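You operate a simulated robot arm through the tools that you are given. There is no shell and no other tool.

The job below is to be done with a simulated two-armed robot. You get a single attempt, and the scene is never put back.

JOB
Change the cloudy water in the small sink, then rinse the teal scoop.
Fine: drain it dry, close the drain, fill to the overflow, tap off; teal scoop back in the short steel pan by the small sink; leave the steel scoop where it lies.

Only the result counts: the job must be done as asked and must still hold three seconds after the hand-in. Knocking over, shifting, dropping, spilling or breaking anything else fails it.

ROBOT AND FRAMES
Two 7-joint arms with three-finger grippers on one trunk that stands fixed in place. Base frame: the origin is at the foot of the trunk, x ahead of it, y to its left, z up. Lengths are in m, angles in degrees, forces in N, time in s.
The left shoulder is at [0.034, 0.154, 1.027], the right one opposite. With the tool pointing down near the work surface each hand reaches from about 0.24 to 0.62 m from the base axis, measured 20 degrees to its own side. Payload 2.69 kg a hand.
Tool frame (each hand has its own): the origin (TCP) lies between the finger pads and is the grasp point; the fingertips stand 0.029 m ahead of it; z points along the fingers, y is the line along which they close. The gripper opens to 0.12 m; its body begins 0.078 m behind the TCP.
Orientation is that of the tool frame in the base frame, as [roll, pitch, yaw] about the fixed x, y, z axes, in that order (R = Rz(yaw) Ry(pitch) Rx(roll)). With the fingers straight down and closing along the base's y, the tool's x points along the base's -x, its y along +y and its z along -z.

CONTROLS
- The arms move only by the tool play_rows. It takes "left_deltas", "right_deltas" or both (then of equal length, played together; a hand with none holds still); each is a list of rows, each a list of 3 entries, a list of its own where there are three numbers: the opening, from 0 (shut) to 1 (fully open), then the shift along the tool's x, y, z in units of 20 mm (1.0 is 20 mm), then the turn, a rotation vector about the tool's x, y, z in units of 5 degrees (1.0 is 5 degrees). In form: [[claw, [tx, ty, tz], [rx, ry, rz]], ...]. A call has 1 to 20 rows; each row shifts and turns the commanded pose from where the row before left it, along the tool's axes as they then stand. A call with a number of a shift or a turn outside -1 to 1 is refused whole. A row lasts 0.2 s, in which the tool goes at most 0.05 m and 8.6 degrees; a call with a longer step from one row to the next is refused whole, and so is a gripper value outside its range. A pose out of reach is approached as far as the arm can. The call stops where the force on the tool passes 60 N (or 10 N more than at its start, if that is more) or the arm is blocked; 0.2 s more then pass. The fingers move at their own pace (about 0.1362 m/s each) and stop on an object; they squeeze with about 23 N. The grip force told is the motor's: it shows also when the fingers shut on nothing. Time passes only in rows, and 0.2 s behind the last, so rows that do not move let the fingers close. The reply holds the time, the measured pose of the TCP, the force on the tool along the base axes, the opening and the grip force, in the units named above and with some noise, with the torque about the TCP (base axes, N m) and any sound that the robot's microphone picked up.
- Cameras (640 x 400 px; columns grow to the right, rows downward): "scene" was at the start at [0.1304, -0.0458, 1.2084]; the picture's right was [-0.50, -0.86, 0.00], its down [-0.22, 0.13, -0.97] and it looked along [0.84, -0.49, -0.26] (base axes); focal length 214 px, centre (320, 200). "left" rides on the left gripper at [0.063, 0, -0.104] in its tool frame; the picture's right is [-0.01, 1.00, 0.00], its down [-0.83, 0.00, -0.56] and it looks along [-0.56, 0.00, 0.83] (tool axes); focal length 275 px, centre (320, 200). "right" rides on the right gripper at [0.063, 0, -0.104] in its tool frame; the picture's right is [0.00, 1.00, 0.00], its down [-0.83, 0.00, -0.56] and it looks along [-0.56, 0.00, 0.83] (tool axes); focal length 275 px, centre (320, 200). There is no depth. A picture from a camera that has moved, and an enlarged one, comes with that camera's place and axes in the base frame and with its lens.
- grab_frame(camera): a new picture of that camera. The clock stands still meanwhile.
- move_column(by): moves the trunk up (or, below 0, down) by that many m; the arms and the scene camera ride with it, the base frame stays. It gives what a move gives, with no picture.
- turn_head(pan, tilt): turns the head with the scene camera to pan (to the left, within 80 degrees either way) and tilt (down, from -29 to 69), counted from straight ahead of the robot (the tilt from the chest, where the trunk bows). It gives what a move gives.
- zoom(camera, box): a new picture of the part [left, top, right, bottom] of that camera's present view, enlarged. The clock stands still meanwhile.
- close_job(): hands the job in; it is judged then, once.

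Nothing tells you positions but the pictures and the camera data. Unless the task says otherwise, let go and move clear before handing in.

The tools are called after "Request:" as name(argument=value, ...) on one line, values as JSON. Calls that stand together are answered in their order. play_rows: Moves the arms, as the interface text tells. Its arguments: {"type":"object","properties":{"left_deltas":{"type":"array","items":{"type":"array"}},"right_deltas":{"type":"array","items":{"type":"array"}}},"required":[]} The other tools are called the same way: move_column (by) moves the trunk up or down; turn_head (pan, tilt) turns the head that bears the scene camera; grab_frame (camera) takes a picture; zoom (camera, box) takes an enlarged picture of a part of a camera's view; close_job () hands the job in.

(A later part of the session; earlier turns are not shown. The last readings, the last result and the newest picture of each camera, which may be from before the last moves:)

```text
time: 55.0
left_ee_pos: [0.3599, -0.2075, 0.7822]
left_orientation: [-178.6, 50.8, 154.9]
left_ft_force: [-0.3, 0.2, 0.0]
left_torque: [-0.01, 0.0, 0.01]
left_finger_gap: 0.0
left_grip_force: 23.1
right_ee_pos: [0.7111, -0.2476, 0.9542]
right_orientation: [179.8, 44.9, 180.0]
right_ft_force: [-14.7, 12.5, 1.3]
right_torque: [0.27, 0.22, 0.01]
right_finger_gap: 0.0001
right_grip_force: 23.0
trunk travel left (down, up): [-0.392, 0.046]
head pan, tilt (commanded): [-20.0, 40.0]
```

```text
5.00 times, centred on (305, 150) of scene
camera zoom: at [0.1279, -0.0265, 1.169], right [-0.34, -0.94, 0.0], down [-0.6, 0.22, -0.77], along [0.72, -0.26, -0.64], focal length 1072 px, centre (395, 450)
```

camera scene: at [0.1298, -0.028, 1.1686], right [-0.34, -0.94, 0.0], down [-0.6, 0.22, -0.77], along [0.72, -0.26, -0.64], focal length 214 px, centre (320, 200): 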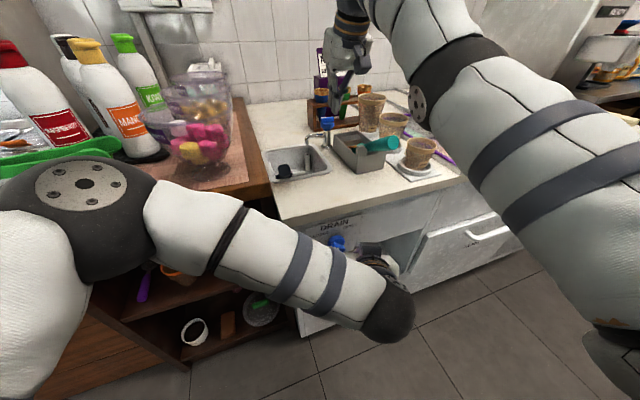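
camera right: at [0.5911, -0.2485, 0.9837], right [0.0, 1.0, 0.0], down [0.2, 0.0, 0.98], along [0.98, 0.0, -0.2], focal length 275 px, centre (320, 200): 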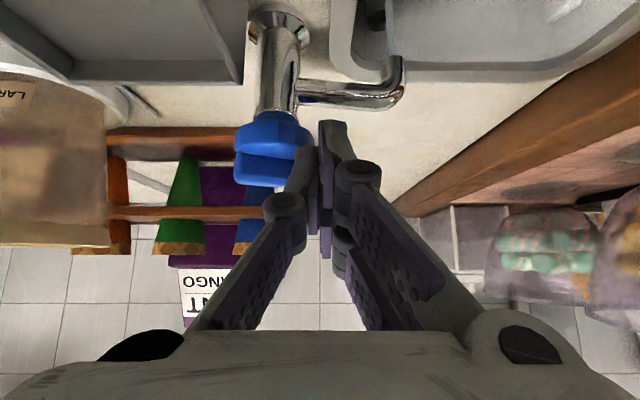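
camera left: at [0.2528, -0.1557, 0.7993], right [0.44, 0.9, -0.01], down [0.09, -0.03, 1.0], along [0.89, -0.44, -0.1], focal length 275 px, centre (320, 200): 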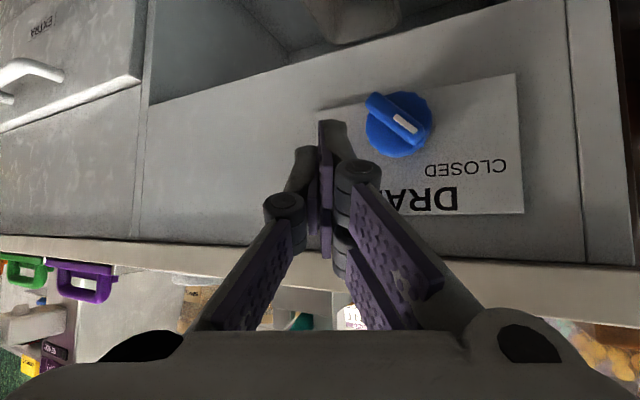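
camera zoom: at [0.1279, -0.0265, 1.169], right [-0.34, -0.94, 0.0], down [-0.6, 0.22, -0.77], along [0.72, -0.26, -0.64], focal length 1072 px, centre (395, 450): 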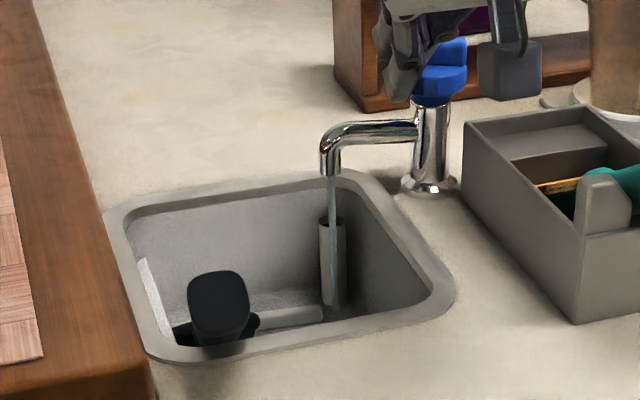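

Water is running: pushing the left end forward, clockwise from above, opens the tap. I'll ease the hand back a little, leave it running and check the fill rate.

Request:
play_rows(right_deltas=[[0, [0.354, 0, -0.354], [0, 0, 0]], [0, [0.354, 0, -0.354], [0, 0, 0]], [0, [0.354, 0, -0.354], [0, 0, 0]], [0, [0.354, 0, -0.354], [0, 0, 0]], [0, [0, 0, 0], [0, 0, 0]], [0, [0, 0, 0], [0, 0, 0]], [0, [0, 0, 0], [0, 0, 0]], [0, [0, 0, 0], [0, 0, 0]]])

Request:
zoom(camera="scene", box=[265, 110, 345, 190])

Request:
zoom(camera="right", box=[220, 90, 360, 210])

```text
time: 56.9
left_ee_pos: [0.3607, -0.2084, 0.7826]
left_orientation: [-178.8, 50.7, 155.0]
left_ft_force: [1.1, -0.2, 0.4]
left_torque: [0.0, 0.01, 0.02]
left_finger_gap: 0.0
left_grip_force: 23.0
right_ee_pos: [0.6706, -0.249, 0.9524]
right_orientation: [180.0, 45.0, -180.0]
right_ft_force: [0.1, 0.3, -0.2]
right_torque: [0.04, -0.01, 0.01]
right_finger_gap: 0.0001
right_grip_force: 23.1
trunk travel left (down, up): [-0.392, 0.046]
head pan, tilt (commanded): [-20.0, 40.0]
```

```text
5.00 times, centred on (305, 150) of scene
camera zoom: at [0.1296, -0.0279, 1.1687], right [-0.34, -0.94, 0.0], down [-0.6, 0.22, -0.77], along [0.72, -0.26, -0.64], focal length 1072 px, centre (395, 450)
```

zoom: 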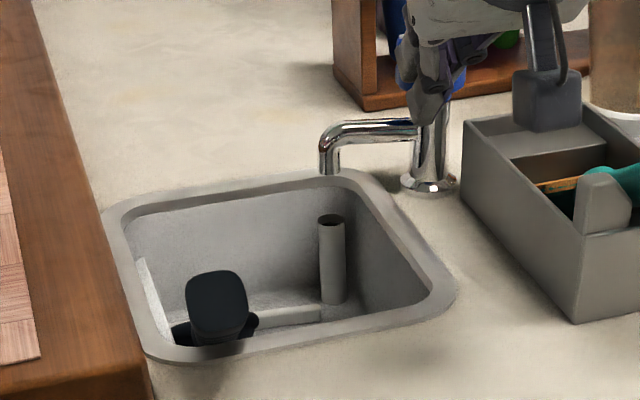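

```text
3.33 times, centred on (290, 150) of right
camera zoom: at [0.5522, -0.2489, 0.9837], right [0.0, 1.0, 0.0], down [0.19, 0.0, 0.98], along [0.98, 0.0, -0.19], focal length 918 px, centre (420, 367)
```

zoom: 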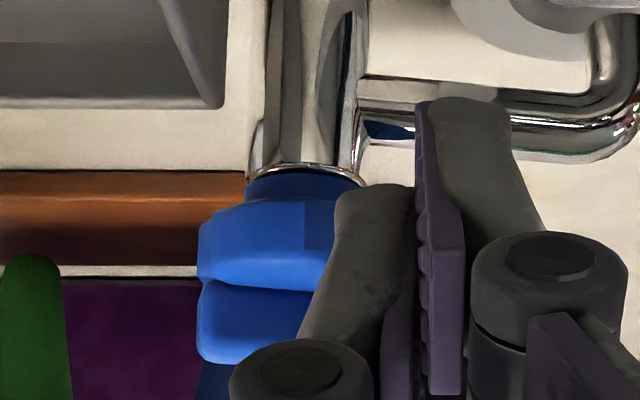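

The stream stopped when I let go, so the handle sprang back from such a small turn. I'll push again nearer the end of the lever and further round, to see whether it stays open.

Request:
play_rows(right_deltas=[[0, [-0.354, 0.27, 0.354], [0, 0, 0]], [0, [-0.354, 0, 0.354], [0, 0, 0]], [0, [-0.354, 0, 0.354], [0, 0, 0]], [0, [-0.354, 0, 0.354], [0, 0, 0]], [0, [-0.354, 0, 0.354], [0, 0, 0]], [0, [-0.354, 0, 0.354], [0, 0, 0]]])

Request:
zoom(camera="right", box=[200, 70, 380, 230])

Request:
zoom(camera="scene", box=[265, 90, 365, 190])

```text
time: 58.2
left_ee_pos: [0.3626, -0.209, 0.7813]
left_orientation: [-178.8, 50.8, 155.0]
left_ft_force: [0.1, 0.3, -0.6]
left_torque: [0.02, 0.01, 0.01]
left_finger_gap: 0.0
left_grip_force: 23.1
right_ee_pos: [0.734, -0.2452, 0.9546]
right_orientation: [-179.9, 45.2, 180.0]
right_ft_force: [2.9, 3.5, 2.6]
right_torque: [0.08, -0.08, 0.09]
right_finger_gap: 0.0
right_grip_force: 23.5
trunk travel left (down, up): [-0.392, 0.046]
head pan, tilt (commanded): [-20.0, 40.0]
```

```text
2.50 times, centred on (290, 150) of right
camera zoom: at [0.6137, -0.2456, 0.9849], right [0.0, 1.0, 0.0], down [0.19, 0.0, 0.98], along [0.98, 0.0, -0.19], focal length 688 px, centre (395, 325)
```

zoom: 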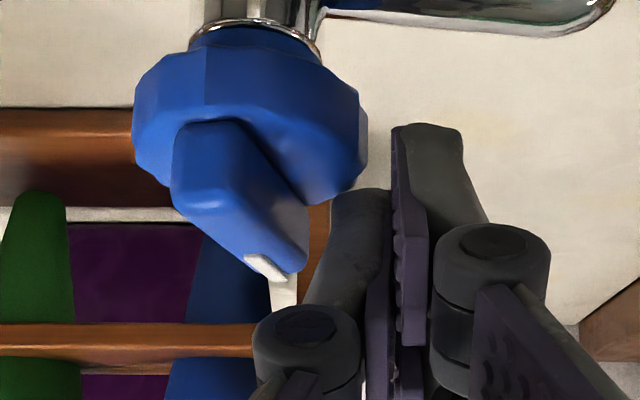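

```text
4.00 times, centred on (315, 140) of scene
camera zoom: at [0.1295, -0.0276, 1.1688], right [-0.34, -0.94, 0.0], down [-0.6, 0.22, -0.77], along [0.72, -0.26, -0.64], focal length 858 px, centre (340, 440)
```

zoom: 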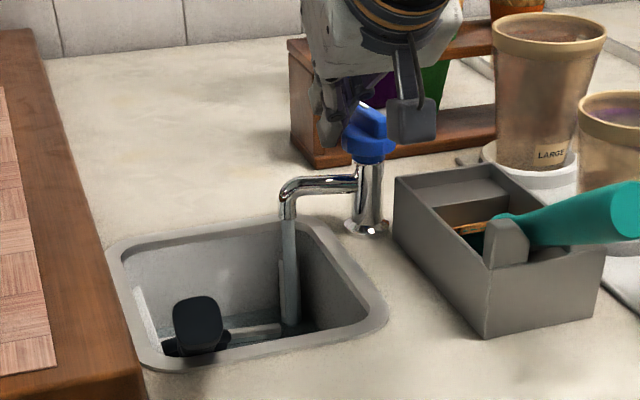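

The handle has turned about 55° and a strong stream is flowing. I'll back away and check that it stays on, watching the level.

Request:
play_rows(right_deltas=[[0, [0.5, 0, -0.5], [0, 0, 0]], [0, [0.5, 0, -0.5], [0, 0, 0]], [0, [0.5, 0, -0.5], [0, 0, 0]]])

Request:
zoom(camera="scene", box=[265, 90, 365, 190])

Request:
zoom(camera="right", box=[200, 70, 380, 230])

```text
time: 59.0
left_ee_pos: [0.3606, -0.2088, 0.7811]
left_orientation: [-178.8, 50.7, 155.0]
left_ft_force: [-0.2, -0.6, -0.5]
left_torque: [-0.02, -0.03, 0.01]
left_finger_gap: 0.0001
left_grip_force: 22.8
right_ee_pos: [0.6909, -0.2458, 0.9528]
right_orientation: [180.0, 44.9, 179.9]
right_ft_force: [-0.3, 0.3, 0.2]
right_torque: [-0.01, 0.0, 0.0]
right_finger_gap: 0.0
right_grip_force: 22.8
trunk travel left (down, up): [-0.392, 0.046]
head pan, tilt (commanded): [-20.0, 40.0]
```

```text
4.00 times, centred on (315, 140) of scene
camera zoom: at [0.1294, -0.0279, 1.1687], right [-0.34, -0.94, 0.0], down [-0.6, 0.22, -0.77], along [0.72, -0.26, -0.64], focal length 858 px, centre (340, 440)
```

zoom: 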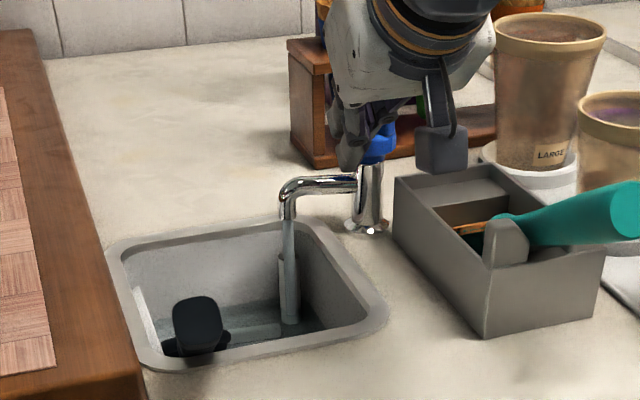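

```text
2.50 times, centred on (290, 150) of right
camera zoom: at [0.5708, -0.2458, 0.9832], right [0.0, 1.0, 0.0], down [0.2, 0.0, 0.98], along [0.98, 0.0, -0.2], focal length 688 px, centre (395, 325)
```

zoom: 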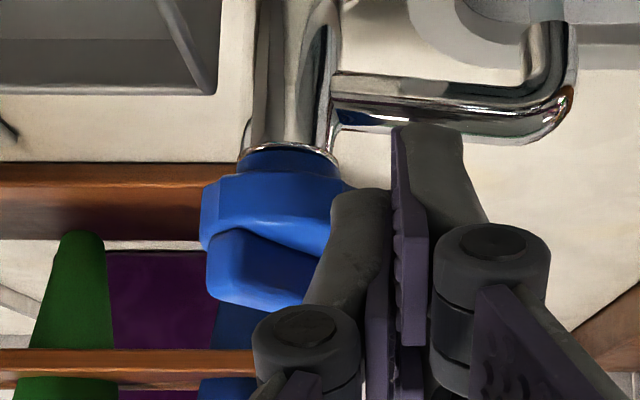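

The stream is still running, but the handle may be creeping back. I'll wait a second and look again.

Request:
play_rows(right_deltas=[[0, [0, 0, 0], [0, 0, 0]], [0, [0, 0, 0], [0, 0, 0]], [0, [0, 0, 0], [0, 0, 0]], [0, [0, 0, 0], [0, 0, 0]]])

Request:
zoom(camera="scene", box=[265, 90, 365, 190])

Request:
zoom(camera="right", box=[200, 70, 380, 230])

```text
time: 60.0
left_ee_pos: [0.3617, -0.2087, 0.7821]
left_orientation: [-178.9, 50.7, 155.1]
left_ft_force: [0.1, -0.4, -0.6]
left_torque: [-0.01, 0.03, 0.01]
left_finger_gap: 0.0
left_grip_force: 23.0
right_ee_pos: [0.6916, -0.2442, 0.953]
right_orientation: [180.0, 45.0, -179.9]
right_ft_force: [-1.4, -0.1, -0.7]
right_torque: [-0.01, 0.01, 0.02]
right_finger_gap: 0.0
right_grip_force: 23.2
trunk travel left (down, up): [-0.392, 0.046]
head pan, tilt (commanded): [-20.0, 40.0]
```

```text
4.00 times, centred on (315, 140) of scene
camera zoom: at [0.1296, -0.0279, 1.1687], right [-0.34, -0.94, 0.0], down [-0.6, 0.22, -0.77], along [0.72, -0.26, -0.64], focal length 858 px, centre (340, 440)
```

zoom: 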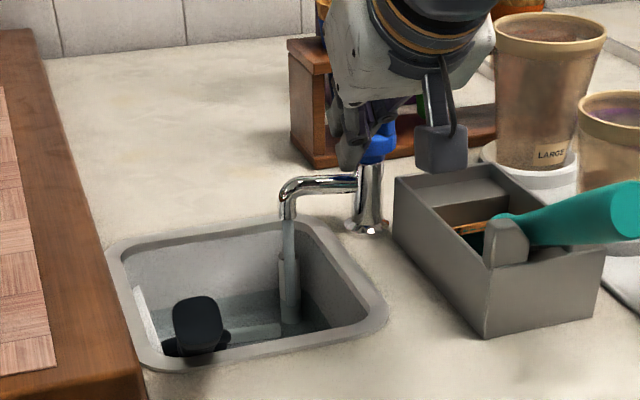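

```text
2.50 times, centred on (290, 150) of right
camera zoom: at [0.5712, -0.2456, 0.9834], right [0.0, 1.0, 0.0], down [0.19, 0.0, 0.98], along [0.98, 0.0, -0.19], focal length 688 px, centre (395, 325)
```

zoom: 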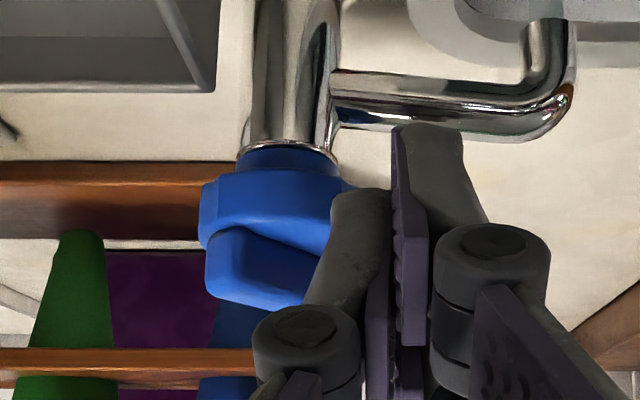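

The tap stays on and the level is rising. Meanwhile I'll place the right hand in front of the handle's right end, ready to push it shut, and keep watching the level.

Request:
play_rows(right_deltas=[[0, [0.5, 0, -0.5], [0, 0, 0]], [0, [0.5, 0, -0.5], [0, 0, 0]], [0, [0, -1, 0], [0, 0, 0]], [0, [0, -0.97, 0], [0, 0, 0]]])

Request:
zoom(camera="scene", box=[265, 90, 365, 190])

Request:
grab_frame(camera="right")

```text
time: 61.0
left_ee_pos: [0.3616, -0.2089, 0.7815]
left_orientation: [-178.8, 50.7, 155.0]
left_ft_force: [0.6, 0.3, -0.7]
left_torque: [0.0, 0.02, 0.03]
left_finger_gap: 0.0
left_grip_force: 22.5
right_ee_pos: [0.6619, -0.2844, 0.9528]
right_orientation: [179.9, 45.0, -180.0]
right_ft_force: [1.3, -0.9, -0.3]
right_torque: [0.01, -0.04, 0.03]
right_finger_gap: 0.0002
right_grip_force: 23.0
trunk travel left (down, up): [-0.392, 0.046]
head pan, tilt (commanded): [-20.0, 40.0]
```

```text
4.00 times, centred on (315, 140) of scene
camera zoom: at [0.1296, -0.0281, 1.1687], right [-0.34, -0.94, 0.0], down [-0.6, 0.22, -0.77], along [0.72, -0.26, -0.64], focal length 858 px, centre (340, 440)
```

zoom: 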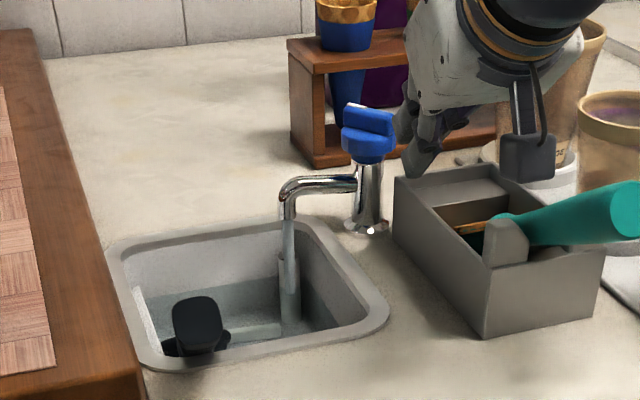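

```text
taken
camera right: at [0.5425, -0.2847, 0.9838], right [0.0, 1.0, 0.0], down [0.2, 0.0, 0.98], along [0.98, 0.0, -0.2], focal length 275 px, centre (320, 200)
```

right: 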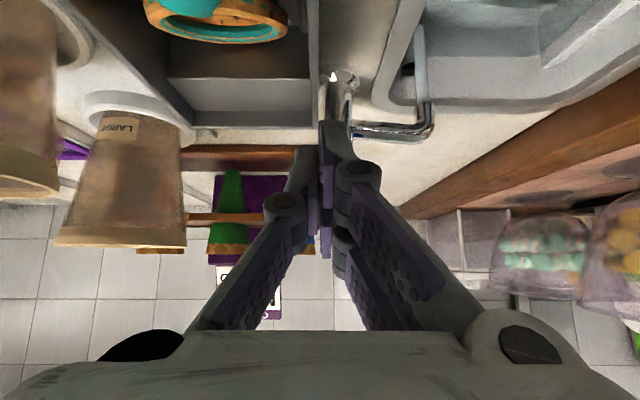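

Clear water covers about half the standpipe. I'll wait about two seconds and check again.

Request:
play_rows(right_deltas=[[0, [0, 0, 0], [0, 0, 0]], [0, [0, 0, 0], [0, 0, 0]], [0, [0, 0, 0], [0, 0, 0]], [0, [0, 0, 0], [0, 0, 0]], [0, [0, 0, 0], [0, 0, 0]], [0, [0, 0, 0], [0, 0, 0]], [0, [0, 0, 0], [0, 0, 0]], [0, [0, 0, 0], [0, 0, 0]]])

Request:
zoom(camera="scene", box=[265, 110, 345, 190])

```text
time: 62.9
left_ee_pos: [0.3606, -0.2087, 0.7809]
left_orientation: [-178.8, 50.7, 155.0]
left_ft_force: [-0.6, 0.5, 0.6]
left_torque: [0.02, 0.0, -0.01]
left_finger_gap: 0.0
left_grip_force: 22.9
right_ee_pos: [0.6613, -0.2836, 0.953]
right_orientation: [180.0, 44.9, 179.9]
right_ft_force: [0.0, -1.0, -0.5]
right_torque: [0.02, 0.02, 0.02]
right_finger_gap: 0.0
right_grip_force: 23.2
trunk travel left (down, up): [-0.392, 0.046]
head pan, tilt (commanded): [-20.0, 40.0]
```

```text
5.00 times, centred on (305, 150) of scene
camera zoom: at [0.1296, -0.0279, 1.1687], right [-0.34, -0.94, 0.0], down [-0.6, 0.22, -0.77], along [0.72, -0.26, -0.64], focal length 1072 px, centre (395, 450)
```

zoom: 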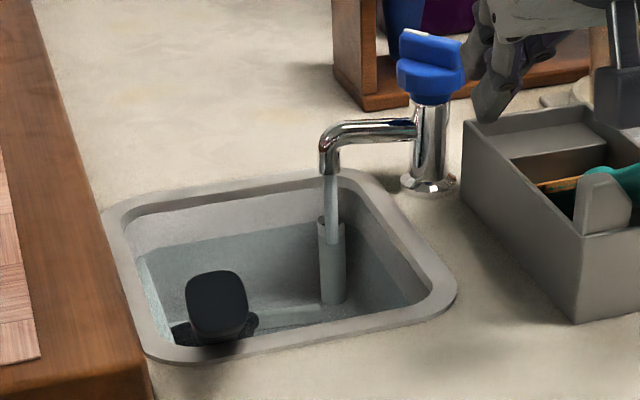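

The level is close to the top of the standpipe. I'll wait a bit longer until it stops rising.

Request:
play_rows(right_deltas=[[0, [0, 0, 0], [0, 0, 0]], [0, [0, 0, 0], [0, 0, 0]], [0, [0, 0, 0], [0, 0, 0]], [0, [0, 0, 0], [0, 0, 0]], [0, [0, 0, 0], [0, 0, 0]], [0, [0, 0, 0], [0, 0, 0]]])

Request:
zoom(camera="scene", box=[265, 110, 345, 190])

```text
time: 64.2
left_ee_pos: [0.3613, -0.2079, 0.781]
left_orientation: [-178.7, 50.7, 154.9]
left_ft_force: [-0.3, 0.6, 0.9]
left_torque: [0.01, 0.03, 0.01]
left_finger_gap: 0.0
left_grip_force: 22.8
right_ee_pos: [0.6619, -0.2827, 0.9546]
right_orientation: [179.9, 45.0, -179.9]
right_ft_force: [-0.2, 1.0, -0.5]
right_torque: [0.01, -0.02, 0.03]
right_finger_gap: 0.0002
right_grip_force: 22.7
trunk travel left (down, up): [-0.392, 0.046]
head pan, tilt (commanded): [-20.0, 40.0]
```

```text
5.00 times, centred on (305, 150) of scene
camera zoom: at [0.1296, -0.0279, 1.1687], right [-0.34, -0.94, 0.0], down [-0.6, 0.22, -0.77], along [0.72, -0.26, -0.64], focal length 1072 px, centre (395, 450)
```

zoom: 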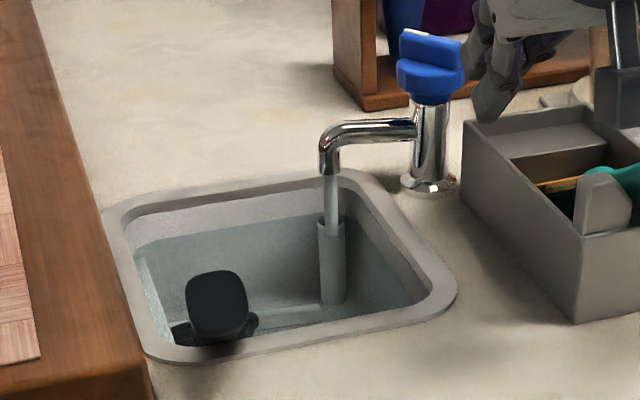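

The waterline is rising toward the pipe's rim. One more short wait to see it settle.

Request:
play_rows(right_deltas=[[0, [0, 0, 0], [0, 0, 0]], [0, [0, 0, 0], [0, 0, 0]], [0, [0, 0, 0], [0, 0, 0]], [0, [0, 0, 0], [0, 0, 0]]])

Request:
zoom(camera="scene", box=[275, 135, 330, 180])

```text
time: 65.2
left_ee_pos: [0.3605, -0.2083, 0.7823]
left_orientation: [-178.7, 50.6, 155.0]
left_ft_force: [0.2, 0.0, 0.4]
left_torque: [-0.01, -0.03, -0.01]
left_finger_gap: 0.0001
left_grip_force: 23.9
right_ee_pos: [0.6613, -0.2846, 0.954]
right_orientation: [-179.9, 45.0, 180.0]
right_ft_force: [0.5, -0.6, 0.4]
right_torque: [0.03, -0.02, 0.02]
right_finger_gap: 0.0001
right_grip_force: 22.6
trunk travel left (down, up): [-0.392, 0.046]
head pan, tilt (commanded): [-20.0, 40.0]
```

```text
8.89 times, centred on (302, 158) of scene
camera zoom: at [0.1296, -0.0279, 1.1687], right [-0.34, -0.94, 0.0], down [-0.6, 0.22, -0.77], along [0.72, -0.26, -0.64], focal length 1906 px, centre (476, 578)
```

zoom: 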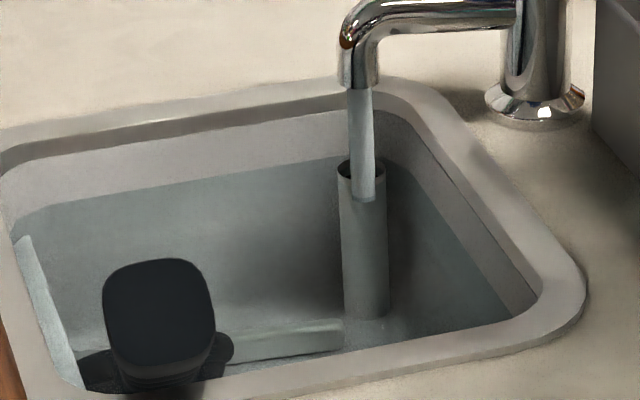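

The stream seems to meet the surface just below the pipe's rim, so it isn't quite at the overflow yet. I'll wait and compare the same view.

Request:
play_rows(right_deltas=[[0, [0, 0, 0], [0, 0, 0]], [0, [0, 0, 0], [0, 0, 0]], [0, [0, 0, 0], [0, 0, 0]], [0, [0, 0, 0], [0, 0, 0]], [0, [0, 0, 0], [0, 0, 0]]])

Request:
zoom(camera="scene", box=[275, 135, 330, 180])

```text
time: 66.5
left_ee_pos: [0.3619, -0.2078, 0.7815]
left_orientation: [-178.8, 50.7, 155.1]
left_ft_force: [0.0, 0.4, 0.1]
left_torque: [-0.01, 0.02, 0.0]
left_finger_gap: 0.0002
left_grip_force: 23.3
right_ee_pos: [0.6623, -0.2843, 0.9535]
right_orientation: [180.0, 44.9, 179.9]
right_ft_force: [0.5, 0.0, -0.3]
right_torque: [-0.01, 0.0, 0.03]
right_finger_gap: 0.0
right_grip_force: 23.2
trunk travel left (down, up): [-0.392, 0.046]
head pan, tilt (commanded): [-20.0, 40.0]
```

```text
8.89 times, centred on (302, 158) of scene
camera zoom: at [0.1296, -0.0279, 1.1687], right [-0.34, -0.94, 0.0], down [-0.6, 0.22, -0.77], along [0.72, -0.26, -0.64], focal length 1906 px, centre (476, 578)
```

zoom: 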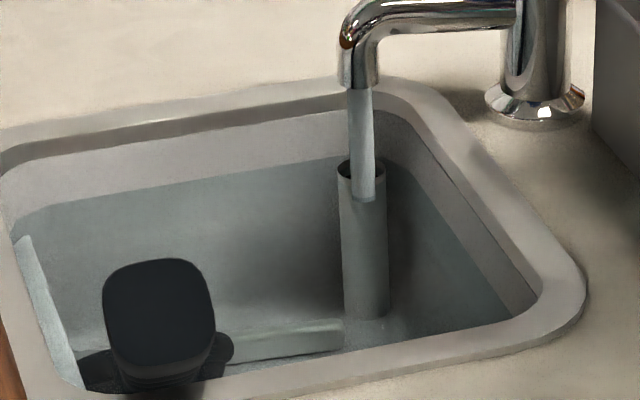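

The level hasn't changed between the last two looks, so the overflow is carrying the surplus and the sink is full. Now I'll push the handle's right end forward to shut the tap.

Request:
play_rows(right_deltas=[[0, [-0.354, 0, 0.354], [0, 0, 0]], [0, [-0.354, 0, 0.354], [0, 0, 0]], [0, [-0.354, 0, 0.354], [0, 0, 0]], [0, [-0.354, 0, 0.354], [0, 0, 0]]])

Request:
zoom(camera="scene", box=[265, 90, 365, 190])

Request:
zoom(camera="right", box=[230, 70, 410, 230])

```text
time: 67.5
left_ee_pos: [0.356, -0.2099, 0.7849]
left_orientation: [-179.1, 51.1, 154.5]
left_ft_force: [-0.3, -0.1, -0.6]
left_torque: [-0.03, 0.04, -0.01]
left_finger_gap: 0.0002
left_grip_force: 22.8
right_ee_pos: [0.6966, -0.29, 0.9605]
right_orientation: [-180.0, 45.5, 179.7]
right_ft_force: [-40.6, -24.3, 21.3]
right_torque: [-0.41, -0.22, -0.24]
right_finger_gap: 0.0001
right_grip_force: 23.1
trunk travel left (down, up): [-0.392, 0.046]
head pan, tilt (commanded): [-20.0, 40.0]
```

```text
4.00 times, centred on (315, 140) of scene
camera zoom: at [0.1225, -0.0299, 1.1701], right [-0.34, -0.94, 0.0], down [-0.6, 0.22, -0.77], along [0.72, -0.26, -0.64], focal length 858 px, centre (340, 440)
```

zoom: 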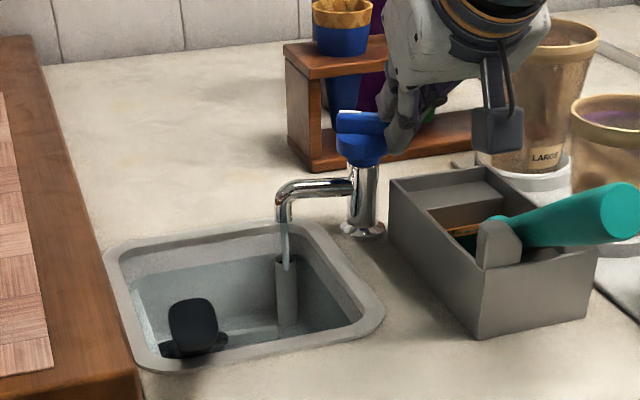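

```text
2.50 times, centred on (320, 150) of right
camera zoom: at [0.5773, -0.2895, 0.9883], right [0.0, 1.0, 0.0], down [0.19, 0.0, 0.98], along [0.98, 0.0, -0.19], focal length 688 px, centre (320, 325)
```

zoom: 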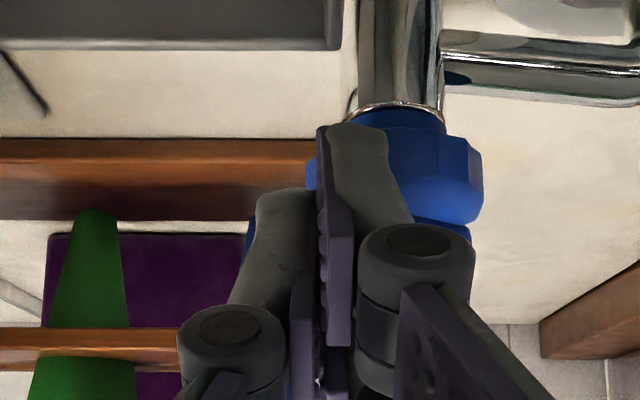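

The stream is thinner but the force is high at 41 N, so something may be binding. I'll back off and look at the handle's angle.

Request:
play_rows(right_deltas=[[0, [0.354, 0, -0.354], [0, 0, 0]], [0, [0.5, -0.3, -0.5], [0, 0, 0]], [0, [0.5, -0.7, -0.5], [0, 0, 0]]])

Request:
zoom(camera="scene", box=[285, 90, 365, 160])

Request:
zoom(camera="right", box=[230, 70, 410, 230])

```text
time: 68.2
left_ee_pos: [0.3603, -0.2079, 0.7821]
left_orientation: [-178.7, 50.7, 155.0]
left_ft_force: [1.0, 0.7, 0.3]
left_torque: [0.0, 0.0, -0.03]
left_finger_gap: 0.0
left_grip_force: 22.3
right_ee_pos: [0.6649, -0.301, 0.9506]
right_orientation: [180.0, 44.9, -179.9]
right_ft_force: [0.0, -0.2, 0.9]
right_torque: [-0.04, -0.01, -0.02]
right_finger_gap: 0.0001
right_grip_force: 23.4
trunk travel left (down, up): [-0.392, 0.046]
head pan, tilt (commanded): [-20.0, 40.0]
```

```text
5.71 times, centred on (325, 125) of scene
camera zoom: at [0.1296, -0.0274, 1.1685], right [-0.34, -0.94, 0.0], down [-0.6, 0.22, -0.77], along [0.72, -0.26, -0.64], focal length 1226 px, centre (291, 629)
```

zoom: 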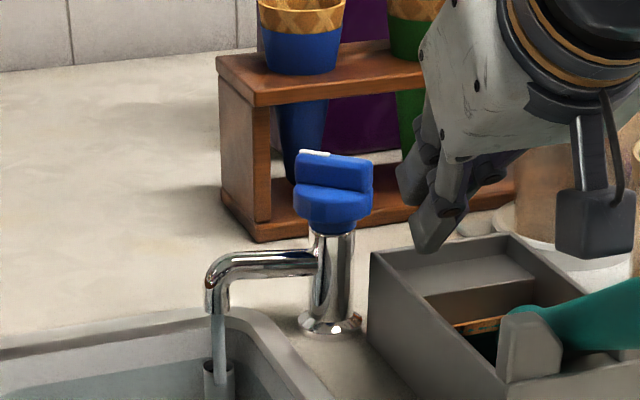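

```text
2.50 times, centred on (320, 150) of right
camera zoom: at [0.5456, -0.3021, 0.9812], right [0.0, 1.0, 0.0], down [0.2, 0.0, 0.98], along [0.98, 0.0, -0.2], focal length 688 px, centre (320, 325)
```

zoom: 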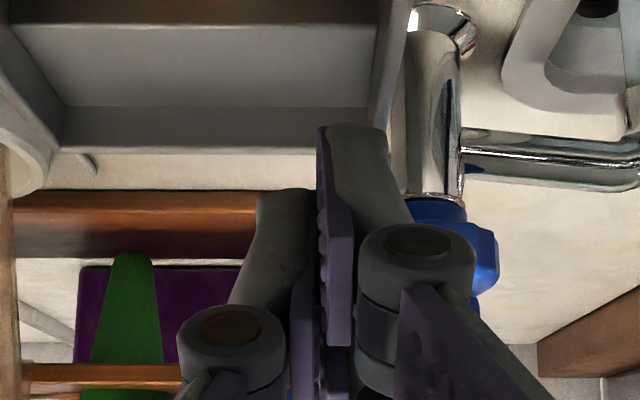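

The handle snaps between two rest positions and returned to ON, so I must carry it past the middle. I'll go to the left of its near end and push it to the right, which gives a better lever.

Request:
play_rows(right_deltas=[[0, [-0.1, 1, -0.1], [0, 0, 0]], [0, [-0.1, 1, -0.1], [0, 0, 0]], [0, [0, 0.8, 0], [0, 0, 0]], [0, [-0.354, 0, 0.354], [0, 0, 0]], [0, [-0.354, 0, 0.354], [0, 0, 0]], [0, [-0.354, 0, 0.354], [0, 0, 0]], [0, [-0.354, 0, 0.354], [0, 0, 0]]])

Request:
zoom(camera="right", box=[200, 70, 380, 230])

```text
time: 69.8
left_ee_pos: [0.3618, -0.208, 0.7821]
left_orientation: [-178.7, 50.7, 155.0]
left_ft_force: [-0.7, 0.4, 0.1]
left_torque: [0.0, 0.03, 0.02]
left_finger_gap: 0.0
left_grip_force: 23.1
right_ee_pos: [0.7045, -0.2473, 0.957]
right_orientation: [180.0, 45.0, -180.0]
right_ft_force: [0.4, -1.1, 0.6]
right_torque: [0.01, 0.03, 0.01]
right_finger_gap: 0.0
right_grip_force: 23.1
trunk travel left (down, up): [-0.392, 0.046]
head pan, tilt (commanded): [-20.0, 40.0]
```

```text
2.50 times, centred on (290, 150) of right
camera zoom: at [0.5852, -0.2479, 0.9879], right [0.0, 1.0, 0.0], down [0.2, 0.0, 0.98], along [0.98, 0.0, -0.2], focal length 688 px, centre (395, 325)
```

zoom: 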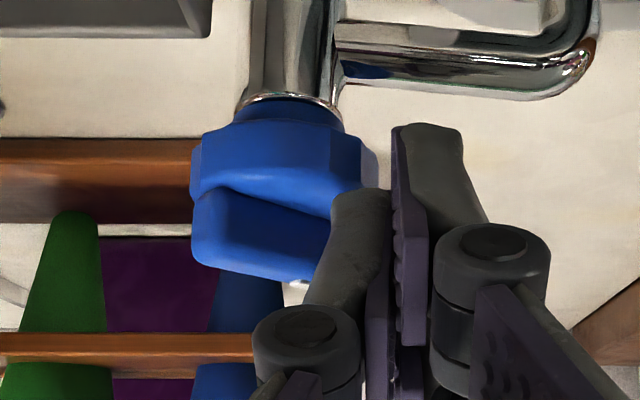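

The handle is about 34° open and my finger stands just left of it. I'll push it to the right now, in small steps.

Request:
play_rows(right_deltas=[[0, [0, -0.5, 0], [0, 0, 0]], [0, [0, -0.5, 0], [0, 0, 0]], [0, [0, -0.5, 0], [0, 0, 0]]])

Request:
zoom(camera="right", box=[200, 70, 380, 230])

Request:
zoom(camera="scene", box=[275, 90, 365, 170])

```text
time: 70.7
left_ee_pos: [0.3605, -0.2086, 0.7822]
left_orientation: [-178.7, 50.8, 155.0]
left_ft_force: [0.4, 0.6, 0.2]
left_torque: [-0.01, 0.02, 0.01]
left_finger_gap: 0.0
left_grip_force: 23.3
right_ee_pos: [0.7047, -0.2772, 0.9593]
right_orientation: [-180.0, 45.3, -180.0]
right_ft_force: [-0.7, -0.8, 4.9]
right_torque: [-0.04, -0.06, -0.01]
right_finger_gap: 0.0
right_grip_force: 22.6
trunk travel left (down, up): [-0.392, 0.046]
head pan, tilt (commanded): [-20.0, 40.0]
```

```text
2.50 times, centred on (290, 150) of right
camera zoom: at [0.5857, -0.2783, 0.9898], right [0.0, 1.0, 0.0], down [0.19, 0.0, 0.98], along [0.98, 0.0, -0.19], focal length 688 px, centre (395, 325)
```

zoom: 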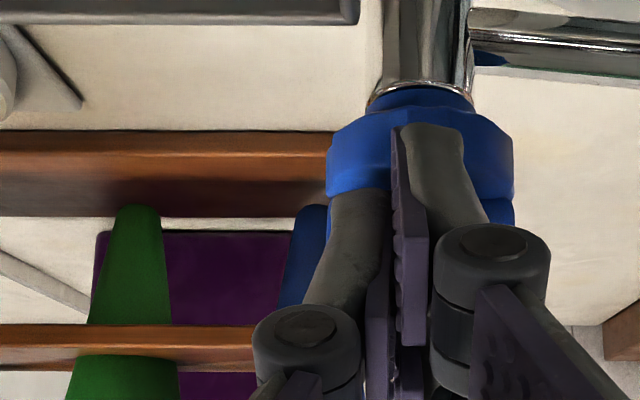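

```text
5.00 times, centred on (320, 130) of scene
camera zoom: at [0.129, -0.0277, 1.1689], right [-0.34, -0.94, 0.0], down [-0.6, 0.22, -0.77], along [0.72, -0.26, -0.64], focal length 1072 px, centre (320, 550)
```

zoom: 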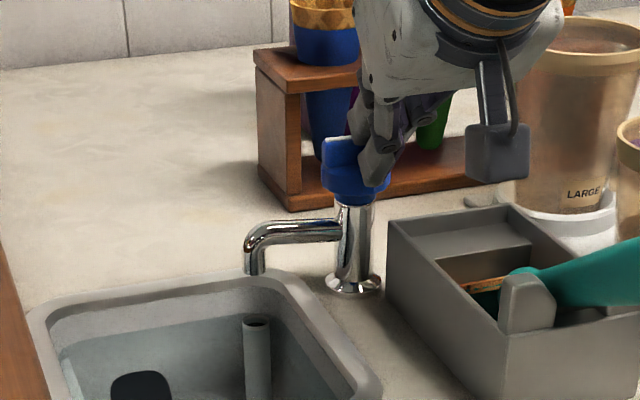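

The stream has stopped. I'll nudge a little further, then back off and check that it stays shut.

Request:
play_rows(right_deltas=[[0, [0, -0.4, 0], [0, 0, 0]], [0, [0.5, 0, -0.5], [0, 0, 0]], [0, [0.5, 0, -0.5], [0, 0, 0]], [0, [0.5, 0, -0.5], [0, 0, 0]], [0, [0, 0, 0], [0, 0, 0]], [0, [0, 0, 0], [0, 0, 0]]])

Request:
zoom(camera="scene", box=[265, 90, 365, 190])

Request:
zoom(camera="scene", box=[295, 95, 345, 140])

```text
time: 72.0
left_ee_pos: [0.3612, -0.2082, 0.7817]
left_orientation: [-178.7, 50.7, 154.9]
left_ft_force: [-0.1, -1.1, 0.0]
left_torque: [-0.02, 0.01, 0.0]
left_finger_gap: 0.0
left_grip_force: 22.8
right_ee_pos: [0.6613, -0.2846, 0.959]
right_orientation: [-180.0, 44.9, 179.9]
right_ft_force: [-1.0, -0.7, -1.0]
right_torque: [-0.02, 0.0, 0.0]
right_finger_gap: 0.0
right_grip_force: 23.0
trunk travel left (down, up): [-0.392, 0.046]
head pan, tilt (commanded): [-20.0, 40.0]
```

```text
4.00 times, centred on (315, 140) of scene
camera zoom: at [0.1296, -0.0279, 1.1687], right [-0.34, -0.94, 0.0], down [-0.6, 0.22, -0.77], along [0.72, -0.26, -0.64], focal length 858 px, centre (340, 440)
```

zoom: 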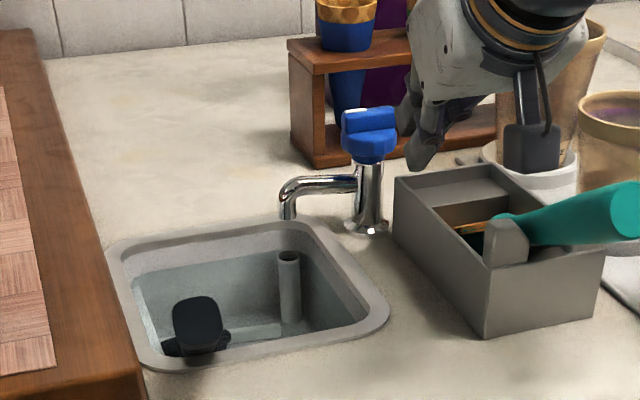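

```text
8.89 times, centred on (320, 118) of scene
camera zoom: at [0.1296, -0.0279, 1.1687], right [-0.34, -0.94, 0.0], down [-0.6, 0.22, -0.77], along [0.72, -0.26, -0.64], focal length 1906 px, centre (320, 933)
```

zoom: 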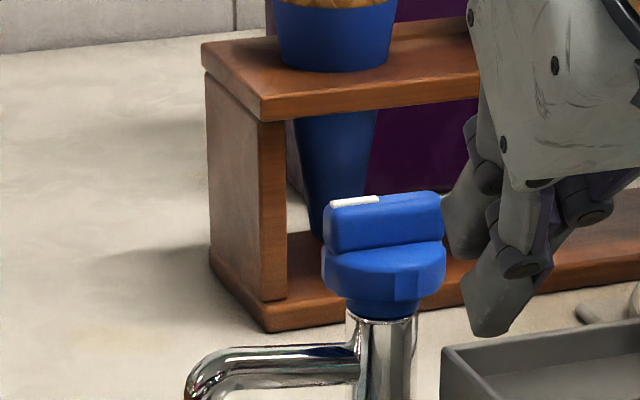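

The tap is off with the handle back in its original position. I'll check the water level against the standpipe before moving to the scoop.

Request:
zoom(camera="scene", box=[275, 135, 330, 180])

Request:
zoom(camera="scene", box=[330, 120, 450, 190])

```text
8.89 times, centred on (302, 158) of scene
camera zoom: at [0.1296, -0.0279, 1.1687], right [-0.34, -0.94, 0.0], down [-0.6, 0.22, -0.77], along [0.72, -0.26, -0.64], focal length 1906 px, centre (476, 578)
```

zoom: 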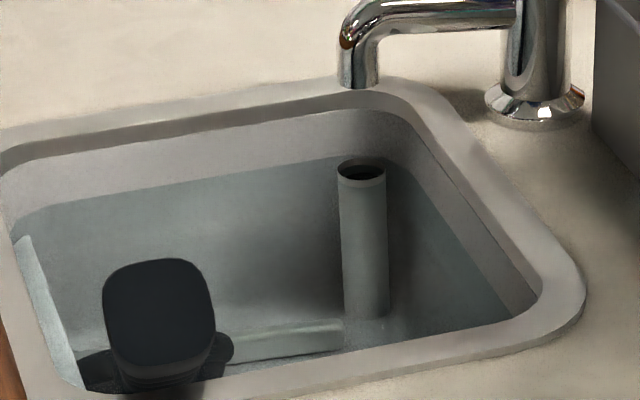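

```text
5.33 times, centred on (390, 155) of scene
camera zoom: at [0.1296, -0.0279, 1.1687], right [-0.34, -0.94, 0.0], down [-0.6, 0.22, -0.77], along [0.72, -0.26, -0.64], focal length 1144 px, centre (-53, 440)
```

zoom: 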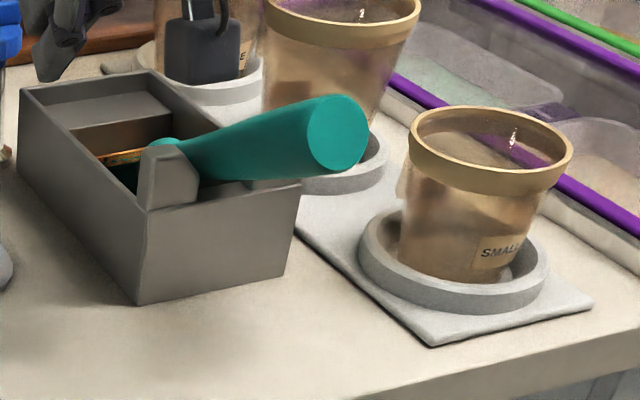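

The water stands right at the overflow rim and the tap is off. Next is the teal scoop: its handle end is near (0.490, -0.329, 0.964) and slopes about 27° down into the pan. I'll lift the right hand, draw back above the handle and open the fingers.

Request:
play_rows(right_deltas=[[0, [-0.7, 0, -0.7], [0, 0, 0]], [0, [-0.7, 0, -0.7], [0, 0, 0]], [0, [-0.7, 0, -0.7], [0, 0, 0]], [0, [-0.7, 0, -0.7], [0, 0, 0]], [0, [-0.7, 0, -0.7], [0, 0, 0]], [0.3, [0.7, -0.27, -0.7], [0, 0, 0]], [0.5, [0.7, -0.27, -0.7], [0, 0, 0]], [0.65, [0.7, -0.27, -0.7], [0, 0, 0]], [0.65, [0.7, -0.27, -0.7], [0, 0, 0]], [0.65, [0.7, -0.27, -0.7], [0, 0, 0]], [0.65, [0.7, -0.27, -0.7], [0, 0, 0]], [0.65, [0.7, -0.27, -0.7], [0, 0, 0]], [0.65, [0.7, -0.27, -0.7], [0, 0, 0]]])

Request:
grab_frame(camera="right")

Request:
grab_frame(camera="scene")

```text
time: 74.8
left_ee_pos: [0.3616, -0.2078, 0.7812]
left_orientation: [-178.7, 50.7, 155.0]
left_ft_force: [-0.2, -0.2, -0.4]
left_torque: [-0.03, -0.02, 0.0]
left_finger_gap: 0.0002
left_grip_force: 22.9
right_ee_pos: [0.5056, -0.3394, 1.0442]
right_orientation: [177.8, 44.3, 177.7]
right_ft_force: [0.1, 0.8, -0.3]
right_torque: [-0.02, 0.01, -0.02]
right_finger_gap: 0.0779
right_grip_force: 0.0
right hand out of reach, approached as far as the arm can: row 8, 9, 13
trunk travel left (down, up): [-0.392, 0.046]
head pan, tilt (commanded): [-20.0, 40.0]
```

```text
taken
camera right: at [0.3856, -0.3392, 1.0758], right [0.01, 1.0, 0.02], down [0.21, -0.03, 0.98], along [0.98, -0.01, -0.21], focal length 275 px, centre (320, 200)
```

right: 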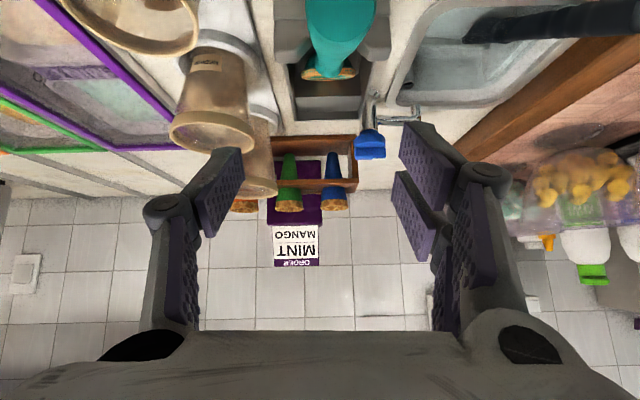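

```text
taken
camera scene: at [0.1395, -0.0112, 1.1843], right [-0.14, -0.99, 0.0], down [-0.49, 0.07, -0.87], along [0.86, -0.12, -0.5], focal length 214 px, centre (320, 200)
```

scene: 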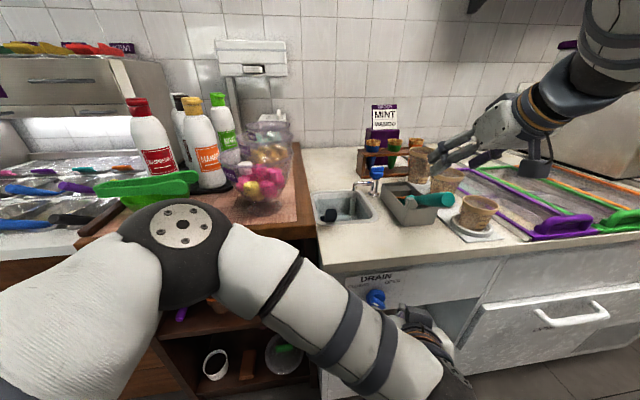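

The right hand is above the handle at (0.506, -0.339, 1.044), with the handle at y≈-0.327. I'll align in y and descend so the fingers straddle it.

Request:
play_rows(right_deltas=[[0.55, [0.3, 0.3, 0.37], [0, 0, 0]], [0.55, [0.5, 0.3, 0.6], [0, 0, 0]], [0.55, [0.6, 0, 0.73], [0, 0, 0]]])

Request:
grab_frame(camera="right")

Request:
grab_frame(camera="scene")

```text
time: 75.7
left_ee_pos: [0.3613, -0.2079, 0.7829]
left_orientation: [-178.8, 50.8, 155.0]
left_ft_force: [-0.2, 0.0, 0.5]
left_torque: [0.05, 0.0, -0.02]
left_finger_gap: 0.0001
left_grip_force: 22.5
right_ee_pos: [0.5107, -0.3202, 1.0119]
right_orientation: [179.9, 45.2, 180.0]
right_ft_force: [-0.2, -0.5, 0.1]
right_torque: [0.0, 0.0, 0.01]
right_finger_gap: 0.0662
right_grip_force: 0.0
trunk travel left (down, up): [-0.392, 0.046]
head pan, tilt (commanded): [-20.0, 40.0]
```

```text
taken
camera right: at [0.3908, -0.3218, 1.0416], right [0.0, 1.0, 0.0], down [0.19, 0.0, 0.98], along [0.98, 0.0, -0.19], focal length 275 px, centre (320, 200)
```

right: 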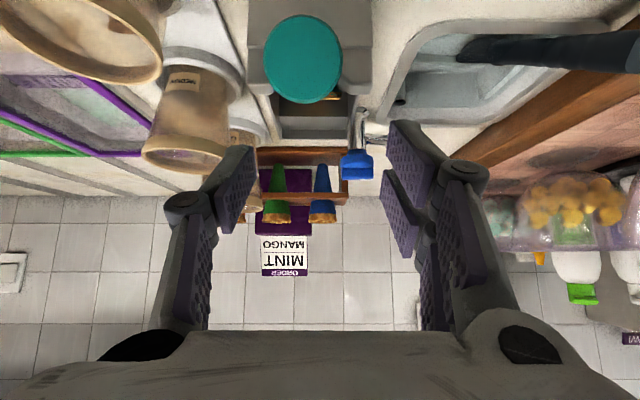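

```text
taken
camera scene: at [0.1402, -0.011, 1.1899], right [-0.13, -0.99, 0.0], down [-0.44, 0.06, -0.89], along [0.89, -0.12, -0.45], focal length 214 px, centre (320, 200)
```

scene: 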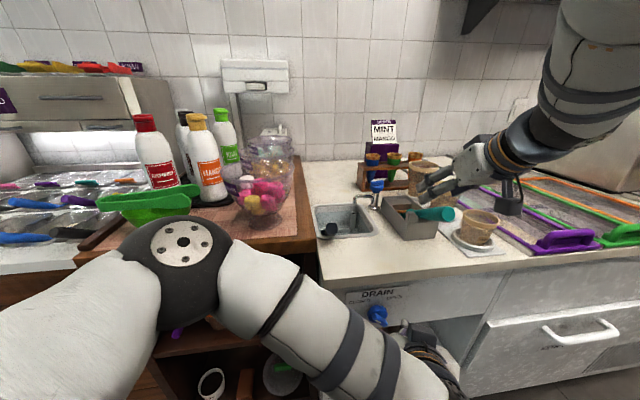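

The handle end sits at (0.490, -0.329, 0.964), centred between the fingers after a small shift. I'll descend onto it.

Request:
play_rows(right_deltas=[[0.55, [0.5, -0.4, 0.6], [0, 0, 0]], [0.55, [0.75, -0.05, 0.85], [0, 0, 0]], [0.55, [0.75, 0, 0.86], [0, 0, 0]]])

Request:
grab_frame(camera="right")

Request:
zoom(camera="scene", box=[360, 150, 520, 260])

```text
time: 76.5
left_ee_pos: [0.3617, -0.2079, 0.7822]
left_orientation: [-178.7, 50.6, 155.0]
left_ft_force: [-0.4, 0.1, 0.5]
left_torque: [0.0, -0.01, -0.01]
left_finger_gap: 0.0
left_grip_force: 22.4
right_ee_pos: [0.5145, -0.3288, 0.9531]
right_orientation: [180.0, 45.1, 180.0]
right_ft_force: [-0.8, -0.5, 0.4]
right_torque: [-0.04, -0.01, 0.0]
right_finger_gap: 0.066
right_grip_force: 0.1
trunk travel left (down, up): [-0.392, 0.046]
head pan, tilt (commanded): [-20.0, 40.0]
```

```text
taken
camera right: at [0.3951, -0.3302, 0.982], right [0.0, 1.0, 0.0], down [0.19, 0.0, 0.98], along [0.98, 0.0, -0.19], focal length 275 px, centre (320, 200)
```

right: 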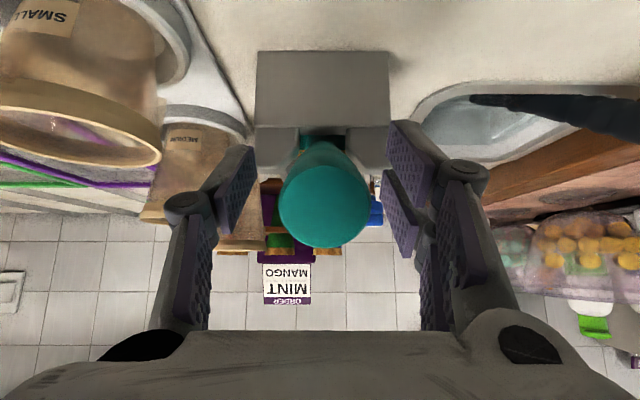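

```text
3.64 times, centred on (440, 205) of scene
camera zoom: at [0.13, -0.0283, 1.1697], right [-0.34, -0.94, 0.0], down [-0.6, 0.22, -0.77], along [0.73, -0.27, -0.63], focal length 780 px, centre (-116, 182)
```

zoom: 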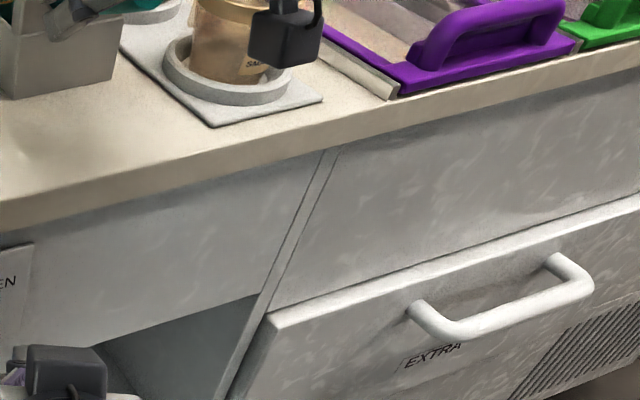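

The handle is centred between the fingers. I'll close the gripper on it.

Request:
play_rows(right_deltas=[[0.3, [0, 0, 0], [0, 0, 0]], [0.1, [0, 0, 0], [0, 0, 0]], [0, [0, 0, 0], [0, 0, 0]], [0, [0, 0, 0], [0, 0, 0]], [0, [0, 0, 0], [0, 0, 0]]])

Request:
grab_frame(camera="right")

Request:
grab_frame(camera="scene")

```text
time: 77.7
left_ee_pos: [0.3608, -0.209, 0.7818]
left_orientation: [-178.8, 50.7, 155.0]
left_ft_force: [0.0, 0.4, 0.1]
left_torque: [-0.03, 0.01, 0.01]
left_finger_gap: 0.0001
left_grip_force: 22.8
right_ee_pos: [0.5139, -0.3295, 0.951]
right_orientation: [180.0, 45.1, -180.0]
right_ft_force: [0.9, -0.1, 1.6]
right_torque: [-0.02, -0.2, 0.04]
right_finger_gap: 0.0266
right_grip_force: 23.3
trunk travel left (down, up): [-0.392, 0.046]
head pan, tilt (commanded): [-20.0, 40.0]
```

```text
taken
camera right: at [0.3949, -0.3303, 0.9817], right [0.0, 1.0, 0.0], down [0.19, 0.0, 0.98], along [0.98, 0.0, -0.19], focal length 275 px, centre (320, 200)
```

right: 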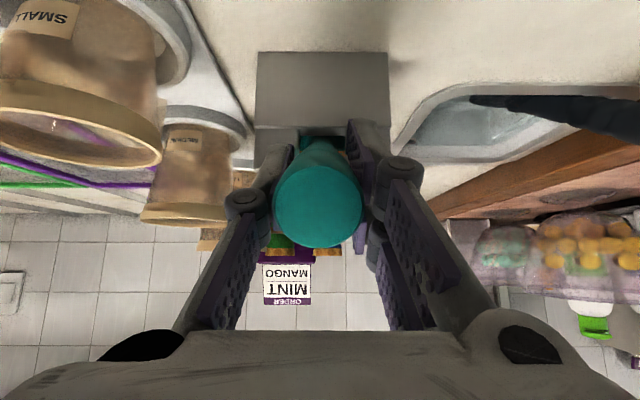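

```text
taken
camera scene: at [0.1298, -0.028, 1.1694], right [-0.34, -0.94, 0.0], down [-0.6, 0.22, -0.77], along [0.72, -0.26, -0.64], focal length 214 px, centre (320, 200)
```

scene: 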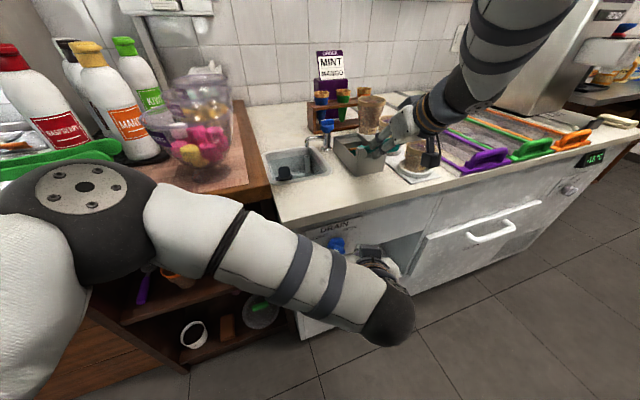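

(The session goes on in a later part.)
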